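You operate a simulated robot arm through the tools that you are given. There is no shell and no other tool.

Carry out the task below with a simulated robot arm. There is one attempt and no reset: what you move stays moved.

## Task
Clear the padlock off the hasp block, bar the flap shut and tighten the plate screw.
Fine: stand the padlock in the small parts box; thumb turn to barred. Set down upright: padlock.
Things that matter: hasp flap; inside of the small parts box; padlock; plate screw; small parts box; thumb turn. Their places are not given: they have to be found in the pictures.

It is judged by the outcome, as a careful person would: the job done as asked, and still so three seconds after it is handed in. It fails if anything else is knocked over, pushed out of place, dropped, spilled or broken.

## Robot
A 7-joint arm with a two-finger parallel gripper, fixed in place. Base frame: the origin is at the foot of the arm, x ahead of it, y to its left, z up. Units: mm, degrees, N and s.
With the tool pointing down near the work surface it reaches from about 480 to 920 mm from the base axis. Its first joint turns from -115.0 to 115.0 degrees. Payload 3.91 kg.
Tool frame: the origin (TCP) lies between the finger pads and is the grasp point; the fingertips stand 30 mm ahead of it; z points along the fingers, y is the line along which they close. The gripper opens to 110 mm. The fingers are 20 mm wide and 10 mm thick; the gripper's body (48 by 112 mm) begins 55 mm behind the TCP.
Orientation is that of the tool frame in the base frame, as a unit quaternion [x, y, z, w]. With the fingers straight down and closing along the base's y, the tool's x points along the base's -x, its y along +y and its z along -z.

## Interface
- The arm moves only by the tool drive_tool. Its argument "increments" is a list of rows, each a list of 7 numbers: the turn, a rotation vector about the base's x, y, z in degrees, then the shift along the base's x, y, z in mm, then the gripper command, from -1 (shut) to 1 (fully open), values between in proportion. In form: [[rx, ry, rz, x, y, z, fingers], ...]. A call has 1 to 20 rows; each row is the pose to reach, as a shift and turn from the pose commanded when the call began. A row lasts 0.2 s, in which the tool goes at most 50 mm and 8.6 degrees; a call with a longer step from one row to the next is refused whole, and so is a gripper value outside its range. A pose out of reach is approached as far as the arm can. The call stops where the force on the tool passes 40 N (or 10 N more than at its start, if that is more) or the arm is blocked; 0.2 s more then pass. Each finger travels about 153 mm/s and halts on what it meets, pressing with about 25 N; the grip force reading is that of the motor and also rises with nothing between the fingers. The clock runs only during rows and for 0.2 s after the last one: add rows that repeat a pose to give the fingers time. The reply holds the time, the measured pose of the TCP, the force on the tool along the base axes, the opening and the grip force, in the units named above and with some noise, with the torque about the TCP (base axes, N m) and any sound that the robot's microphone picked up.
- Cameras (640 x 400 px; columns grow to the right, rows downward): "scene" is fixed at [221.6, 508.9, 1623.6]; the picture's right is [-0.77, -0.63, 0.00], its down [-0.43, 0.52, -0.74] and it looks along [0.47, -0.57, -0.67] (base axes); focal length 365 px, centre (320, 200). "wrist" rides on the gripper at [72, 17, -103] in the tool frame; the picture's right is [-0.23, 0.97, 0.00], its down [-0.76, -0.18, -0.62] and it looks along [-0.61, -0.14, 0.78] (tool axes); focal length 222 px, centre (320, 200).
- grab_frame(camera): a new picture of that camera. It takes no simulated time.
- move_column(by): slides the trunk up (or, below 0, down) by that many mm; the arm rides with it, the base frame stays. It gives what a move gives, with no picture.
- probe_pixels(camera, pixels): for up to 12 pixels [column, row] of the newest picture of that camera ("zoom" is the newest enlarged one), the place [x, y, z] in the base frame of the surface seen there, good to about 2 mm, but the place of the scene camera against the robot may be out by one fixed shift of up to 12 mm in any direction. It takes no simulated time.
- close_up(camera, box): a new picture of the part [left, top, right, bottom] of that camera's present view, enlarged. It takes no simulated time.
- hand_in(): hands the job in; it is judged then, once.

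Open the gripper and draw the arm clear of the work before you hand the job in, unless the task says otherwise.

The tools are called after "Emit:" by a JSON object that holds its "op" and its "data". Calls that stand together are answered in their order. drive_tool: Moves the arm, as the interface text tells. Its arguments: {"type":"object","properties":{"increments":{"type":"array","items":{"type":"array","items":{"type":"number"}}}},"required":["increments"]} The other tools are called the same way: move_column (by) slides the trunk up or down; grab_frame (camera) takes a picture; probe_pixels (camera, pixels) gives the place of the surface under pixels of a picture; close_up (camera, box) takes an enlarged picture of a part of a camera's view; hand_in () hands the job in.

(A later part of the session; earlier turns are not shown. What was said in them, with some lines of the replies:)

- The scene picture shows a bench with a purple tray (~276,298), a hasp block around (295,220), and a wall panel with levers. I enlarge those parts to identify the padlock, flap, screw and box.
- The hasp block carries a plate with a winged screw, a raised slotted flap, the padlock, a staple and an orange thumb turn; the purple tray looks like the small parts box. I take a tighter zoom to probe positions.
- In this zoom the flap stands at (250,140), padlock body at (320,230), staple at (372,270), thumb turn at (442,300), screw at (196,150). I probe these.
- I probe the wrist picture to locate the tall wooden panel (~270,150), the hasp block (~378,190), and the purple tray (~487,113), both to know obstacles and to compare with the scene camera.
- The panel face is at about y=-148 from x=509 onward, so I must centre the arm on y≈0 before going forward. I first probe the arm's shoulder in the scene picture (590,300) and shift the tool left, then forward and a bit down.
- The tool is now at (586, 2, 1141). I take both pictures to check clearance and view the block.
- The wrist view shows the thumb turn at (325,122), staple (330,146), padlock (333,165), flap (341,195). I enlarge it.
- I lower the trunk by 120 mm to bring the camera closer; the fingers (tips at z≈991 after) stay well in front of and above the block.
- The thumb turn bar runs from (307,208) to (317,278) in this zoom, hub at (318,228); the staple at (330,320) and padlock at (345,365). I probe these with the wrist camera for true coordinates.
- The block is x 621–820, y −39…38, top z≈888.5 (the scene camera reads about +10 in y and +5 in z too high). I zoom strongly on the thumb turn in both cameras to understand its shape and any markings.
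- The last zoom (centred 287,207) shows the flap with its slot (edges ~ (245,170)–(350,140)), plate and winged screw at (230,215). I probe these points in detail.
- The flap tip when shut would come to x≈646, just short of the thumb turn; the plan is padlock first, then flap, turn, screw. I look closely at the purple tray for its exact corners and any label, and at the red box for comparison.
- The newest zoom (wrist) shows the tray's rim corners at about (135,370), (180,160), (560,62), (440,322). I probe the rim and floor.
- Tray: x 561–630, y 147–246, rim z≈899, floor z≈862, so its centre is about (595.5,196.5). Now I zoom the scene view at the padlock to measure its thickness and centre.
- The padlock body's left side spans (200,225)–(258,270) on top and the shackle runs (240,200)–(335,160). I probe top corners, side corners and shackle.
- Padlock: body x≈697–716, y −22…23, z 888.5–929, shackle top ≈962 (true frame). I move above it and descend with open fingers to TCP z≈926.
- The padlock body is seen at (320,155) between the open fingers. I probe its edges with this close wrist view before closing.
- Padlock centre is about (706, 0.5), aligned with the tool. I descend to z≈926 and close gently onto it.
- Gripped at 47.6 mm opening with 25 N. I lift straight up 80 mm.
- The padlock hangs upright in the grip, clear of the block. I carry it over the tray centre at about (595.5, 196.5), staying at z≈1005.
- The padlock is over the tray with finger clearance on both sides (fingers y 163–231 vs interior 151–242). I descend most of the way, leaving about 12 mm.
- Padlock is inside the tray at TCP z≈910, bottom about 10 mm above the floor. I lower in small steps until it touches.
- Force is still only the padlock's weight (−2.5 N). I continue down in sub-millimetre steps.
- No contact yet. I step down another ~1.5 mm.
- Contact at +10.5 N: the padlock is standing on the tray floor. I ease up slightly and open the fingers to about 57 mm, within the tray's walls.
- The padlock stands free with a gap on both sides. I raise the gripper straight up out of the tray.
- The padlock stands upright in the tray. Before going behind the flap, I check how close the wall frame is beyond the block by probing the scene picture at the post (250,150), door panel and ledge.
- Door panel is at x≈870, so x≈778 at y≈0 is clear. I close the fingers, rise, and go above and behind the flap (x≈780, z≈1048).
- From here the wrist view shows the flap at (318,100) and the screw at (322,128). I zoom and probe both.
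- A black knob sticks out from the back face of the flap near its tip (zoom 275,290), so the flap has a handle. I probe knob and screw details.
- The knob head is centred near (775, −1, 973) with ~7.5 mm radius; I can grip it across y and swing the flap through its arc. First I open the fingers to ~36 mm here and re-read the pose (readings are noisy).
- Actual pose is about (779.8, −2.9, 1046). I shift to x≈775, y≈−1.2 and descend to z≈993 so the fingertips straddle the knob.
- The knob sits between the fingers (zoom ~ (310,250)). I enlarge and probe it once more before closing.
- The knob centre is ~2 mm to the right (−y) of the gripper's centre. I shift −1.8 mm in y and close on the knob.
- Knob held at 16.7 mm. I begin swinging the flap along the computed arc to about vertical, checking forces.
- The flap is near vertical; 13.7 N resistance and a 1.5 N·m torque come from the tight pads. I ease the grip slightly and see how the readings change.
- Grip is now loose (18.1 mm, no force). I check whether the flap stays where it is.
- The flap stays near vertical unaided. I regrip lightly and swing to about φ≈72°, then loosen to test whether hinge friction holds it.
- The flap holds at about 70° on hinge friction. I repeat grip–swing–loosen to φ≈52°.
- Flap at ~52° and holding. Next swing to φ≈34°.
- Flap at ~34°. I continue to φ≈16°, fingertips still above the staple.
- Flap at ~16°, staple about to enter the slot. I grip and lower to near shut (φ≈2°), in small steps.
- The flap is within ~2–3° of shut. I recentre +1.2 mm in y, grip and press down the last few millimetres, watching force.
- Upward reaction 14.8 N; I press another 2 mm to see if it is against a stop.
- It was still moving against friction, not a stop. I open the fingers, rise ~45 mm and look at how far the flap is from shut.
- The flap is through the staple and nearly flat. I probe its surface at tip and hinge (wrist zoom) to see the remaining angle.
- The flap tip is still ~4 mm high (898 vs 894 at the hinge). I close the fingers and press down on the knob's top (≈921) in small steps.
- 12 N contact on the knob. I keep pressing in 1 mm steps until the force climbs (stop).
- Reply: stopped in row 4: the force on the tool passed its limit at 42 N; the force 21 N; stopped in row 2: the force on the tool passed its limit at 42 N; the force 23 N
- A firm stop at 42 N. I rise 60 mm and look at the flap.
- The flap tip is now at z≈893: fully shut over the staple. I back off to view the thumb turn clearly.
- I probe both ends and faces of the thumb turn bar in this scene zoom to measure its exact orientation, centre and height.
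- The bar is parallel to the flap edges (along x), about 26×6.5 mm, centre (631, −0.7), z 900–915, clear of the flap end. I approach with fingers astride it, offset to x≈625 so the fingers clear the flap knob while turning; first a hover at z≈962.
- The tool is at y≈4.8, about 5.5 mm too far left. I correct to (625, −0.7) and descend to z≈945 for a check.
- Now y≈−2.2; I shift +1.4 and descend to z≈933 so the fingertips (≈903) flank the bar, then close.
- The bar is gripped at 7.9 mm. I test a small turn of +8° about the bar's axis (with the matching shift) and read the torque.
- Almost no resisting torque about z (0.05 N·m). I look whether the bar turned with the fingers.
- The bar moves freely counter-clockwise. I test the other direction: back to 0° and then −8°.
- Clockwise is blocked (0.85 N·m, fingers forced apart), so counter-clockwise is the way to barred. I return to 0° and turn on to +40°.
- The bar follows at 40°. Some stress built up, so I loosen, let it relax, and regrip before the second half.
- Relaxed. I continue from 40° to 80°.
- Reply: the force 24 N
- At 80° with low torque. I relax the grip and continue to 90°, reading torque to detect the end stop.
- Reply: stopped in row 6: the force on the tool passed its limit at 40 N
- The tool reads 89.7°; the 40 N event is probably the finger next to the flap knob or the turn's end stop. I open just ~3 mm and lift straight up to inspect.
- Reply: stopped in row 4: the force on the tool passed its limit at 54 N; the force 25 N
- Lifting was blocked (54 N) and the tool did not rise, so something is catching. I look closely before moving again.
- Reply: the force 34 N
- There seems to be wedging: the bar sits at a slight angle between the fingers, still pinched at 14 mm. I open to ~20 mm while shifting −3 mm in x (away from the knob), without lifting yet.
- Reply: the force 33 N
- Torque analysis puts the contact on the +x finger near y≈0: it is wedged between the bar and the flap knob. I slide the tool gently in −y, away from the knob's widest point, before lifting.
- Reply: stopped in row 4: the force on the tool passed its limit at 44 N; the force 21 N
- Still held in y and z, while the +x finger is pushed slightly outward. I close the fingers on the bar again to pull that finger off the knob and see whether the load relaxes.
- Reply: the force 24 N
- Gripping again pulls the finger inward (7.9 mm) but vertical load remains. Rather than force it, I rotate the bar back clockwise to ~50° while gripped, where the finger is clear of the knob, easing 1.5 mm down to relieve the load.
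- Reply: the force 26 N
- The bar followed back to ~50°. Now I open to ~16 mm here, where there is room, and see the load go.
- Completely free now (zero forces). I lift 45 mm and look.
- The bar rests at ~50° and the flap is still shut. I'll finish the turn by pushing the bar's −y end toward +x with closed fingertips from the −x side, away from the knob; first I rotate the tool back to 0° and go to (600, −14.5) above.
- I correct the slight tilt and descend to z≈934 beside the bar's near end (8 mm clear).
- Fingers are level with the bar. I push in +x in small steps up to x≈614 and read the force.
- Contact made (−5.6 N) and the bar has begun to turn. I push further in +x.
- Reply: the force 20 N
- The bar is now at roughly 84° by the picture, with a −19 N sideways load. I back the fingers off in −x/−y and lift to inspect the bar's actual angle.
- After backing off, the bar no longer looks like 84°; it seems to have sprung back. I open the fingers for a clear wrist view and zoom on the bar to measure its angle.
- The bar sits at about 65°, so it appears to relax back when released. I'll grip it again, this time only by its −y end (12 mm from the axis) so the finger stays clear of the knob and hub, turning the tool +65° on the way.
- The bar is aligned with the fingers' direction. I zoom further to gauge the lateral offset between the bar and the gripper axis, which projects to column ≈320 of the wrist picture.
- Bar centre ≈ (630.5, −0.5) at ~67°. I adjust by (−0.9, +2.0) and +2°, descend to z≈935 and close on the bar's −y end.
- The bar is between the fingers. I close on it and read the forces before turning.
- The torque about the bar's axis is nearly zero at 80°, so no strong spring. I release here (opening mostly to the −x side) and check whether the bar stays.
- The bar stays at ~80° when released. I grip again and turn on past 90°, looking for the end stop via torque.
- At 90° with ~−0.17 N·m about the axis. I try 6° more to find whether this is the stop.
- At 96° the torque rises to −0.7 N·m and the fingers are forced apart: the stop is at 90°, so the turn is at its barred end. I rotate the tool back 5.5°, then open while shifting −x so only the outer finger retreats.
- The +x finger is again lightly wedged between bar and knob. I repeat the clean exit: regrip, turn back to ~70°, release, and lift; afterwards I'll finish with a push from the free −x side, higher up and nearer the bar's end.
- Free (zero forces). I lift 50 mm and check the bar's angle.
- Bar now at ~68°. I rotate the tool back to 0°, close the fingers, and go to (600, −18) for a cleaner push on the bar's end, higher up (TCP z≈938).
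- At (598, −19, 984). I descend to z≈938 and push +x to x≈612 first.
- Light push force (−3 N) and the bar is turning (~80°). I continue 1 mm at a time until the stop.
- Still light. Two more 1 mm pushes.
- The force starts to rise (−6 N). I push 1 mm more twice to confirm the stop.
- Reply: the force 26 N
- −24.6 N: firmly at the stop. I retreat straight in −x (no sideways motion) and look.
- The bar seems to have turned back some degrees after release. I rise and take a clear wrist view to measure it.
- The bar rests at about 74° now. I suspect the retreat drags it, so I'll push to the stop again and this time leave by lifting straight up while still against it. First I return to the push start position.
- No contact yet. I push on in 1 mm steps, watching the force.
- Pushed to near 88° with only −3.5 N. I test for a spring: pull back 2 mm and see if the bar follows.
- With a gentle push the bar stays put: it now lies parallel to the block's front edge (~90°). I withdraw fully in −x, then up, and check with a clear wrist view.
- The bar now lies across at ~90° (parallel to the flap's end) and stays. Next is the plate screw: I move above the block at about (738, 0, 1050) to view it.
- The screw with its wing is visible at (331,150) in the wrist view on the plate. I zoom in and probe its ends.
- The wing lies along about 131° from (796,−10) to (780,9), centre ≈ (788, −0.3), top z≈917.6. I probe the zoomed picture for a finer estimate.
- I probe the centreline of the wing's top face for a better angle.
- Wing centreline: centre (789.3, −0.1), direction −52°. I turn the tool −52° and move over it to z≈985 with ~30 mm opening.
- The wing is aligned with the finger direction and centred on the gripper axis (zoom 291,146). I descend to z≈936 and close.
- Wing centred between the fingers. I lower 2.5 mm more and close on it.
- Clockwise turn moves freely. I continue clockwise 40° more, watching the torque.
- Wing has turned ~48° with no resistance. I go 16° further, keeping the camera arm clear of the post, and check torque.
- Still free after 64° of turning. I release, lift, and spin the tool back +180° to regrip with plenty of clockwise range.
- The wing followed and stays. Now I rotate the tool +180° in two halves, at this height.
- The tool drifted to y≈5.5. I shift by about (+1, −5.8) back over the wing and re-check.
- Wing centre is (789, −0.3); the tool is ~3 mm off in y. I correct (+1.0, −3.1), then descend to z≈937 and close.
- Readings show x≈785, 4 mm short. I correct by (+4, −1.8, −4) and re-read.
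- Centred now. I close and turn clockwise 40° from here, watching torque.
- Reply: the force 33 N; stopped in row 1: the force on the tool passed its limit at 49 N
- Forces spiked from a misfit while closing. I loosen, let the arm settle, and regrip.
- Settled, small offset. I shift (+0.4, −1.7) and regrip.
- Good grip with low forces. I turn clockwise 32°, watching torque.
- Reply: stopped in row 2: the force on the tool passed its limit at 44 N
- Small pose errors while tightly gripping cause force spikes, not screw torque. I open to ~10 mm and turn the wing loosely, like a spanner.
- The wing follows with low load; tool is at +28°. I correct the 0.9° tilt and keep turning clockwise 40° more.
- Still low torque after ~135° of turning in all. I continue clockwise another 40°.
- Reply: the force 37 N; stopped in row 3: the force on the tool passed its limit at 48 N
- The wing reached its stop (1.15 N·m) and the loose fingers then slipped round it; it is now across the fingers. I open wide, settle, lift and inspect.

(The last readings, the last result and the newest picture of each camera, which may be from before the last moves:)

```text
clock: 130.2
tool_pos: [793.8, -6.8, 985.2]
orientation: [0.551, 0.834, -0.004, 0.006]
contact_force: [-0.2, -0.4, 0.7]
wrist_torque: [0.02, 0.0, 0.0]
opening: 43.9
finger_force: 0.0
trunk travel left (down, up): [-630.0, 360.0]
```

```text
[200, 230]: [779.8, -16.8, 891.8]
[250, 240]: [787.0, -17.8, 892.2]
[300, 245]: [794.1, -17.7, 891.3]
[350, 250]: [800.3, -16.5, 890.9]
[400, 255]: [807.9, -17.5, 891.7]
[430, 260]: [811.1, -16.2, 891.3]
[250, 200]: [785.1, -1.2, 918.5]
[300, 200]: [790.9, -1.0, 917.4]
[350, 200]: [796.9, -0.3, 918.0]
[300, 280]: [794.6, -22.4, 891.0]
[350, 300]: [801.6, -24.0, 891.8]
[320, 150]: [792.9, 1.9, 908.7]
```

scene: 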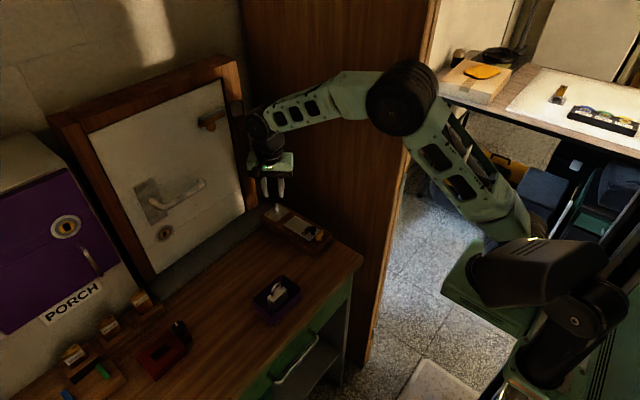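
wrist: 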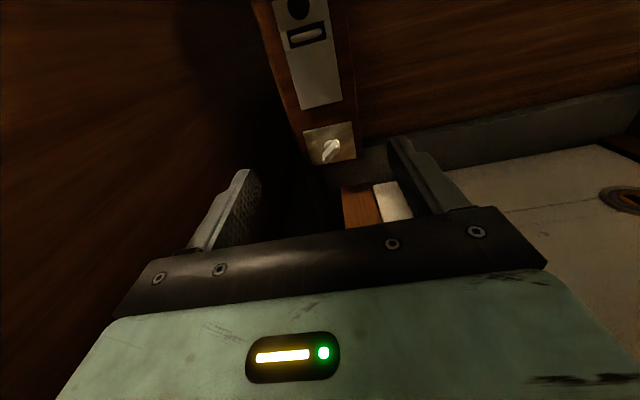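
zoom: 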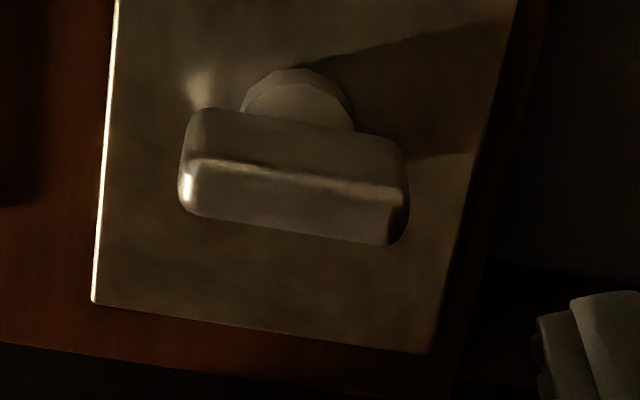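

The wing is now parallel to x (about 128° turned). Since hard contact with a stop can make it rebound, I'll check gently with closed fingertips whether it is really at the stop; first I rotate the tool back to 0° and move to (772, −32).

Emit:
{"op": "drive_tool", "data": {"increments": [[0, 0, 8, -3, -3, 5, -0.5], [0, 0, 16, -6, -6, 5, -1], [0, 0, 24, -9, -9, 5, -1], [0, 0, 32, -12, -12, 5, -1], [0, 0, 40, -15, -15, 5, -1], [0, 0, 48, -18, -18, 5, -1], [0, 0, 56, -21, -21, 5, -1], [0, 0, 64, -22, -25, 5, -1], [0.4, 0.7, 67, -22, -25, 5, -1], [0.4, 0.7, 67, -22, -25, 5, -1]]}}

Emit:
{"op": "drive_tool", "data": {"increments": [[0, 0, 0, 0, 0, 0, -1]]}}

Emit:
{"op": "close_up", "data": {"camera": "wrist", "box": [260, 90, 400, 230]}}

```text
clock: 132.4
tool_pos: [770.3, -30.6, 990.2]
orientation: [-0.002, 1.0, -0.001, 0.001]
contact_force: [0.3, 0.6, 0.4]
wrist_torque: [0.0, 0.04, 0.01]
opening: 0.0
finger_force: 25.3
trunk travel left (down, up): [-630.0, 360.0]
```

```text
clock: 132.8
tool_pos: [771.8, -31.1, 990.7]
orientation: [-0.001, 1.0, -0.001, 0.002]
contact_force: [0.5, 0.0, 0.9]
wrist_torque: [-0.02, -0.04, -0.01]
opening: 0.1
finger_force: 25.7
trunk travel left (down, up): [-630.0, 360.0]
```

```text
2.86 times, centred on (330, 160) of wrist
```

zoom: 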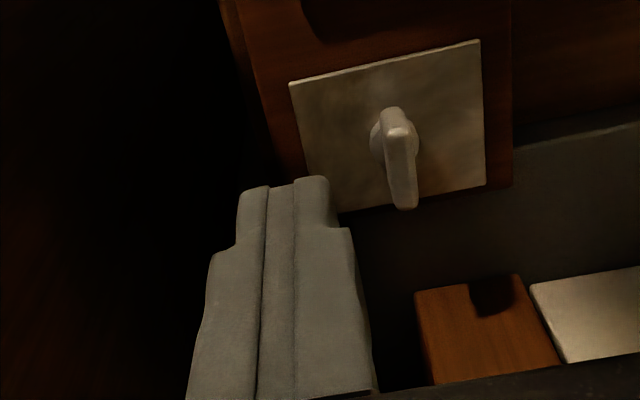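

The wing is parallel to the plate edges within a few degrees. I descend at (774, −31) and approach its −x end in +y gently.

Emit:
{"op": "drive_tool", "data": {"increments": [[0, 0, 0, 2, 0, -20, -1], [0, 0, 0, 2, 0, -40, -1], [0, 0, 0, 2, 0, -52, -1], [0, 0, 0, 2, 6, -52, -1], [0, 0, 0, 2, 12, -52, -1], [0, 0, 0, 2, 14, -52, -1], [0, 0, 0, 2, 14, -52, -1]]}}

Emit:
{"op": "drive_tool", "data": {"increments": [[0, 0, 0, 0, 1, 0, -1], [0, 0, 0, 0, 2, 0, -1], [0, 0, 0, 0, 2, 0, -1]]}}

Emit:
{"op": "close_up", "data": {"camera": "wrist", "box": [290, 110, 400, 220]}}

```text
clock: 134.4
tool_pos: [771.4, -16.2, 938.9]
orientation: [-0.001, 1.0, -0.001, 0.001]
contact_force: [0.8, -0.4, 0.4]
wrist_torque: [0.0, -0.02, 0.03]
opening: 0.2
finger_force: 24.9
trunk travel left (down, up): [-630.0, 360.0]
```

```text
clock: 135.2
tool_pos: [772.5, -15.3, 939.4]
orientation: [0.0, 1.0, -0.001, 0.001]
contact_force: [0.5, 0.4, -0.4]
wrist_torque: [0.0, 0.0, 0.02]
opening: 0.2
finger_force: 25.4
trunk travel left (down, up): [-630.0, 360.0]
```

```text
3.64 times, centred on (345, 165) of wrist
```

zoom: 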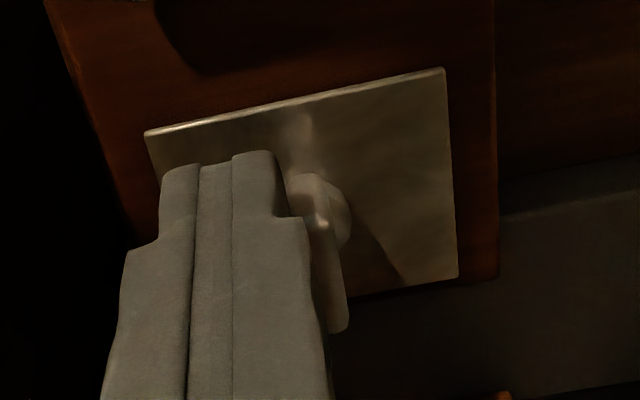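

Almost touching. I continue in 1 mm steps, watching force.

Emit:
{"op": "drive_tool", "data": {"increments": [[0, 0, 0, 0, 1, 0, -1], [0, 0, 0, 0, 1, 0, -1]]}}

Emit:
{"op": "drive_tool", "data": {"increments": [[0, 0, 0, 0, 1, 0, -1], [0, 0, 0, 0, 1, 0, -1]]}}

Emit:
{"op": "drive_tool", "data": {"increments": [[0, 0, 0, 0, 1, 0, -1], [0, 0, 0, 0, 1, 0, -1]]}}

Emit:
{"op": "close_up", "data": {"camera": "wrist", "box": [290, 110, 400, 220]}}

```text
clock: 135.8
tool_pos: [772.6, -13.7, 938.0]
orientation: [0.0, 1.0, -0.001, 0.002]
contact_force: [0.7, -0.9, 0.7]
wrist_torque: [-0.02, -0.03, 0.0]
opening: 0.0
finger_force: 24.6
trunk travel left (down, up): [-630.0, 360.0]
```

```text
clock: 136.4
tool_pos: [772.5, -13.7, 938.9]
orientation: [0.0, 1.0, -0.001, 0.001]
contact_force: [-2.8, -6.9, -3.3]
wrist_torque: [-0.15, 0.11, -0.02]
opening: 0.0
finger_force: 25.0
trunk travel left (down, up): [-630.0, 360.0]
```

```text
clock: 137.0
tool_pos: [772.3, -13.1, 939.2]
orientation: [0.0, 1.0, 0.0, 0.001]
contact_force: [-4.6, -11.4, -2.5]
wrist_torque: [-0.22, 0.13, -0.05]
opening: 0.1
finger_force: 24.8
trunk travel left (down, up): [-630.0, 360.0]
```

```text
3.64 times, centred on (345, 165) of wrist
```

zoom: 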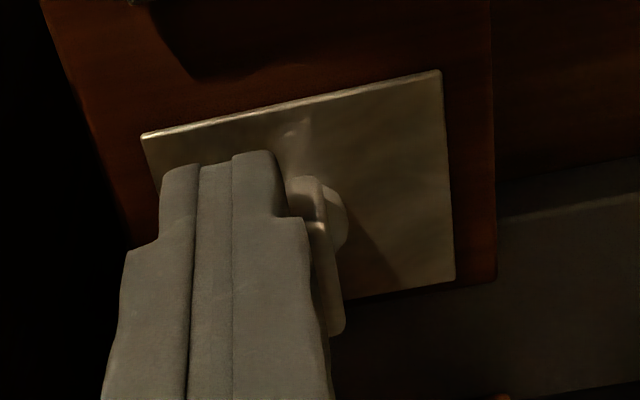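

The force rises steeply (−7, −11 N) with almost no travel: the wing is at its stop. I back away very slowly so it doesn't rebound.

Emit:
{"op": "drive_tool", "data": {"increments": [[0, 0, 0, 0, -0.25, 0, -1], [0, 0, 0, 0, -0.5, 0, -1], [0, 0, 0, 0, -0.75, 0, -1], [0, 0, 0, 0, -1, 0, -1], [0, 0, 0, 0, -1.25, 0, -1], [0, 0, 0, 0, -1.5, 0, -1], [0, 0, 0, 0, -1.75, 0, -1], [0, 0, 0, 0, -2, 0, -1], [0, 0, 0, 0, -2.3, 0, -1], [0, 0, 0, 0, -2.6, 0, -1], [0, 0, 0, 0, -3, 0, -1], [0, 0, 0, 0, -3.5, 0, -1], [0, 0, 0, 0, -4, 0, -1], [0, 0, 0, 0, -6, 0, -1], [0, 0, 0, 0, -9, 0, -1], [0, 0, 0, 0, -13, 0, -1]]}}

Emit:
{"op": "close_up", "data": {"camera": "wrist", "box": [290, 110, 400, 220]}}

Emit:
{"op": "close_up", "data": {"camera": "scene", "box": [255, 180, 310, 230]}}

```text
clock: 140.4
tool_pos: [774.2, -23.8, 939.9]
orientation: [-0.001, 1.0, -0.001, 0.001]
contact_force: [0.5, 0.7, -0.2]
wrist_torque: [-0.01, 0.0, 0.0]
opening: 0.1
finger_force: 25.2
trunk travel left (down, up): [-630.0, 360.0]
```

```text
3.64 times, centred on (345, 165) of wrist
```

zoom: 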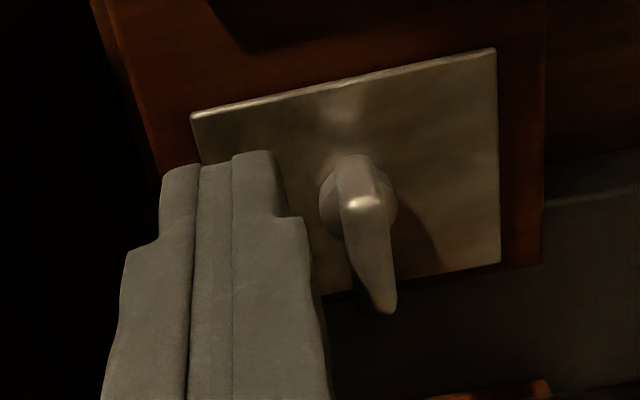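

```text
8.00 times, centred on (282, 205) of scene
```

zoom: 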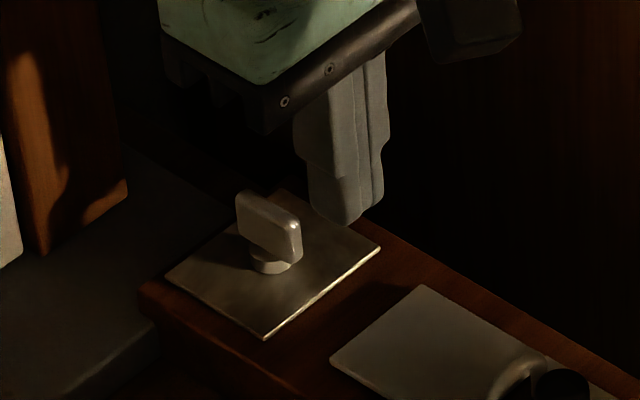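

The wing stays at its stop. I lift clear and retreat above the block to check the whole hasp block once more.

Emit:
{"op": "drive_tool", "data": {"increments": [[0, 0, 0, 0, -3, 20, -1], [0, 0, 0, 0, -3, 60, -1], [0, 0, 0, -10, 5, 95, -0.5], [0, 0, 0, -50, 20, 110, 0.2], [0, 0, 0, -95, 22, 115, 0.6], [0, 0, 0, -140, 22, 115, 0.6], [0, 0, 0, -180, 22, 115, 0.6], [0, 0, 0, -195, 22, 115, 0.6], [0, 0, 0, -195, 22, 115, 0.6]]}}

Emit:
{"op": "grab_frame", "data": {"camera": "wrist"}}

Emit:
{"op": "close_up", "data": {"camera": "wrist", "box": [290, 100, 380, 220]}}

Emit:
{"op": "close_up", "data": {"camera": "scene", "box": [250, 180, 340, 260]}}

```text
clock: 142.4
tool_pos: [575.1, -2.2, 1054.2]
orientation: [0.0, 1.0, 0.0, 0.001]
contact_force: [0.0, 0.1, -0.6]
wrist_torque: [0.01, 0.02, -0.01]
opening: 88.1
finger_force: 0.0
trunk travel left (down, up): [-630.0, 360.0]
```

```text
taken
```

wrist: 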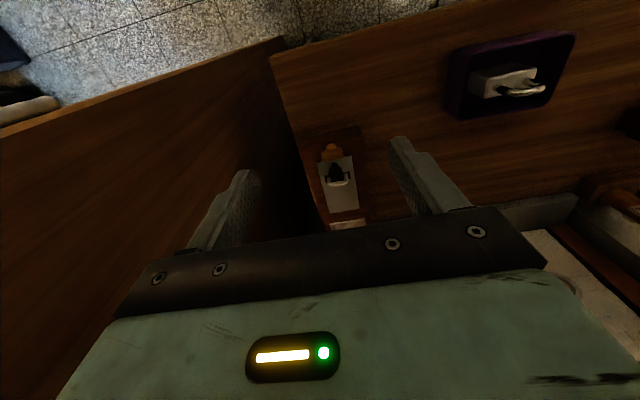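

```text
3.33 times, centred on (335, 160) of wrist
```

zoom: 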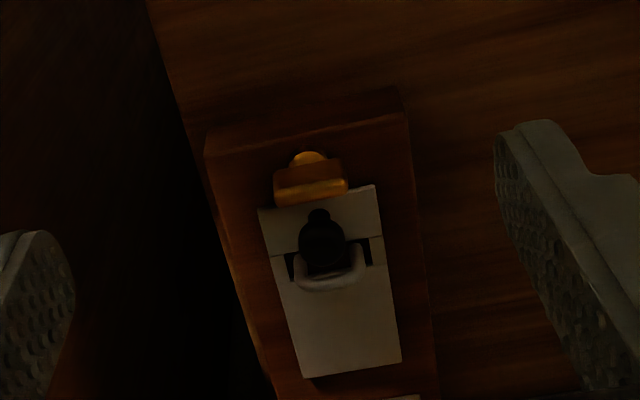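

```text
5.00 times, centred on (295, 220) of scene
```

zoom: 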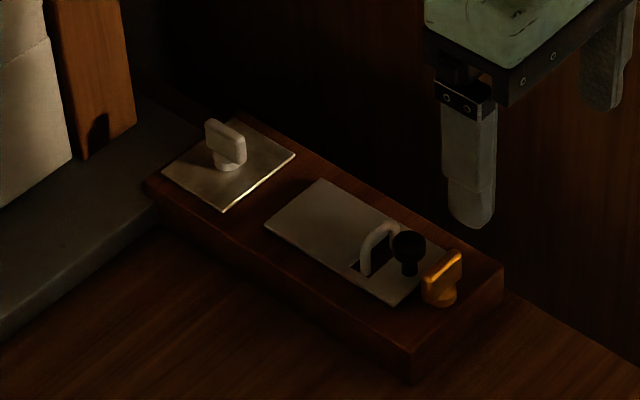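

Everything looks right: flap shut, thumb turn across, wing at its stop. I verify flap height and block position by probing.

Emit:
{"op": "close_up", "data": {"camera": "wrist", "box": [300, 130, 370, 215]}}

Emit:
{"op": "probe_pixels", "data": {"camera": "zoom", "pixels": [[205, 235], [370, 200], [240, 290], [390, 280], [300, 330], [310, 360], [120, 150], [395, 85], [230, 170], [330, 155], [240, 185], [335, 180]]}}

```text
4.71 times, centred on (335, 172) of wrist
```

zoom: 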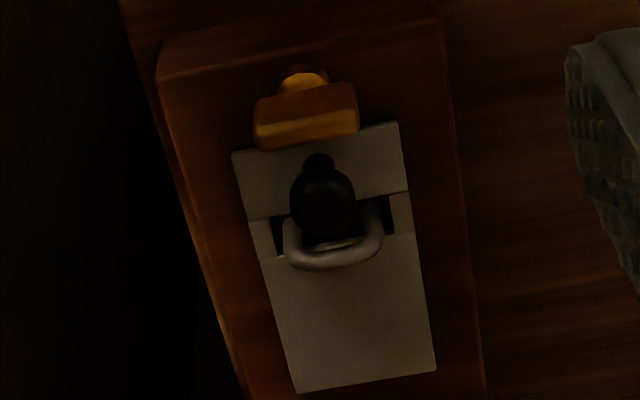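

```text
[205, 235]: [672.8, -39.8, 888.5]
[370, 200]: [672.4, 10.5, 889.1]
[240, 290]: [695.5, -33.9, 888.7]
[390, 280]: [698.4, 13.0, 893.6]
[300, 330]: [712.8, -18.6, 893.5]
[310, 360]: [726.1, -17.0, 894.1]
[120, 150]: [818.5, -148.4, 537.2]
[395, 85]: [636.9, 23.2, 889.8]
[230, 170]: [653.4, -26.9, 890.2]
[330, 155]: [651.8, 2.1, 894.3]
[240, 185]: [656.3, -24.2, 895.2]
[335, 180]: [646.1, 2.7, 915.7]
```

Flap is flat (z≈893.5 throughout) and the block hasn't moved. I draw the arm back clear of the work with the gripper open.

Emit:
{"op": "drive_tool", "data": {"increments": [[0, 0, 0, -30, 0, 20, 1], [0, 0, 0, -60, 0, 40, 1], [0, 0, 0, -85, 0, 60, 1], [0, 0, 0, -85, 0, 60, 1], [0, 0, 0, -85, 0, 60, 1], [0, 0, 0, -85, 0, 60, 1], [0, 0, 0, -85, 0, 60, 1], [0, 0, 0, -85, 0, 60, 1]]}}

Emit:
{"op": "grab_frame", "data": {"camera": "scene"}}

Emit:
{"op": "close_up", "data": {"camera": "scene", "box": [250, 180, 340, 260]}}

Emit:
{"op": "close_up", "data": {"camera": "scene", "box": [230, 250, 330, 340]}}

```text
clock: 144.2
tool_pos: [492.2, -5.2, 1113.6]
orientation: [-0.001, 1.0, -0.001, 0.001]
contact_force: [-0.4, -1.1, 0.4]
wrist_torque: [-0.02, -0.01, -0.01]
opening: 110.1
finger_force: 0.0
trunk travel left (down, up): [-630.0, 360.0]
```

```text
taken
```

scene: 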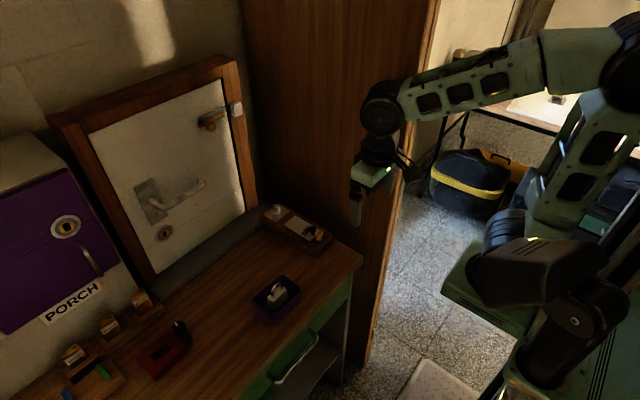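

```text
5.00 times, centred on (295, 220) of scene
```

zoom: 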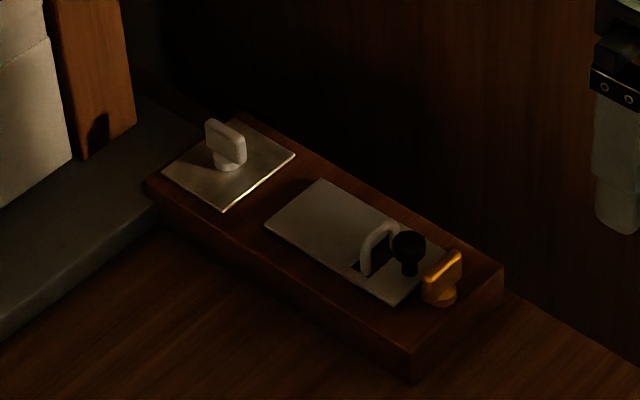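

```text
4.44 times, centred on (280, 295) of scene
```

zoom: 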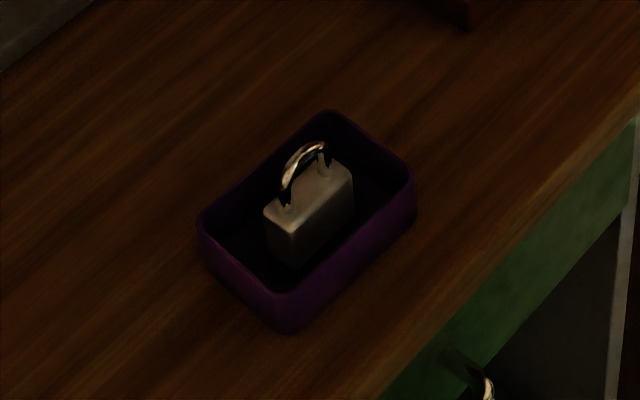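

Padlock stands upright in the box, the flap is shut with the thumb turn across at its stop, the screw wing is at its stop, and the arm is clear with the gripper open. I hand the job in.

Emit:
{"op": "hand_in", "data": {}}

```text
The job is handed in.
```

The job is handed in. It was judged on hand-in, but no verdict came back, so what follows is what I measured.

- **Padlock:** it stands upright in the purple tray. I took the tray to be the small parts box because it was the only open box on the bench; it carries no label.
- **Flap:** it is folded down over the staple and lies flat, at about the same height from hinge to tip.
- **Thumb turn:** it turned counter-clockwise to its end stop. It now lies across the block at about 90°, and I took that to be barred. There is no marking to confirm it, but clockwise from the start was blocked.
- **Plate screw:** it turned clockwise about 128° to a hard stop at roughly 1.15 N·m, and held when I checked it again with a gentle push.

While I turned the thumb turn, one finger wedged between it and the flap's knob twice, with the force peaking at 54 N. I backed it out both times. The thumb turn also sprang back when pressed hard against its stop, so I finished with a light push and checked that it stayed.

At the end the hasp block had not moved and I saw nothing else disturbed. The gripper is open and the arm is clear of the work.
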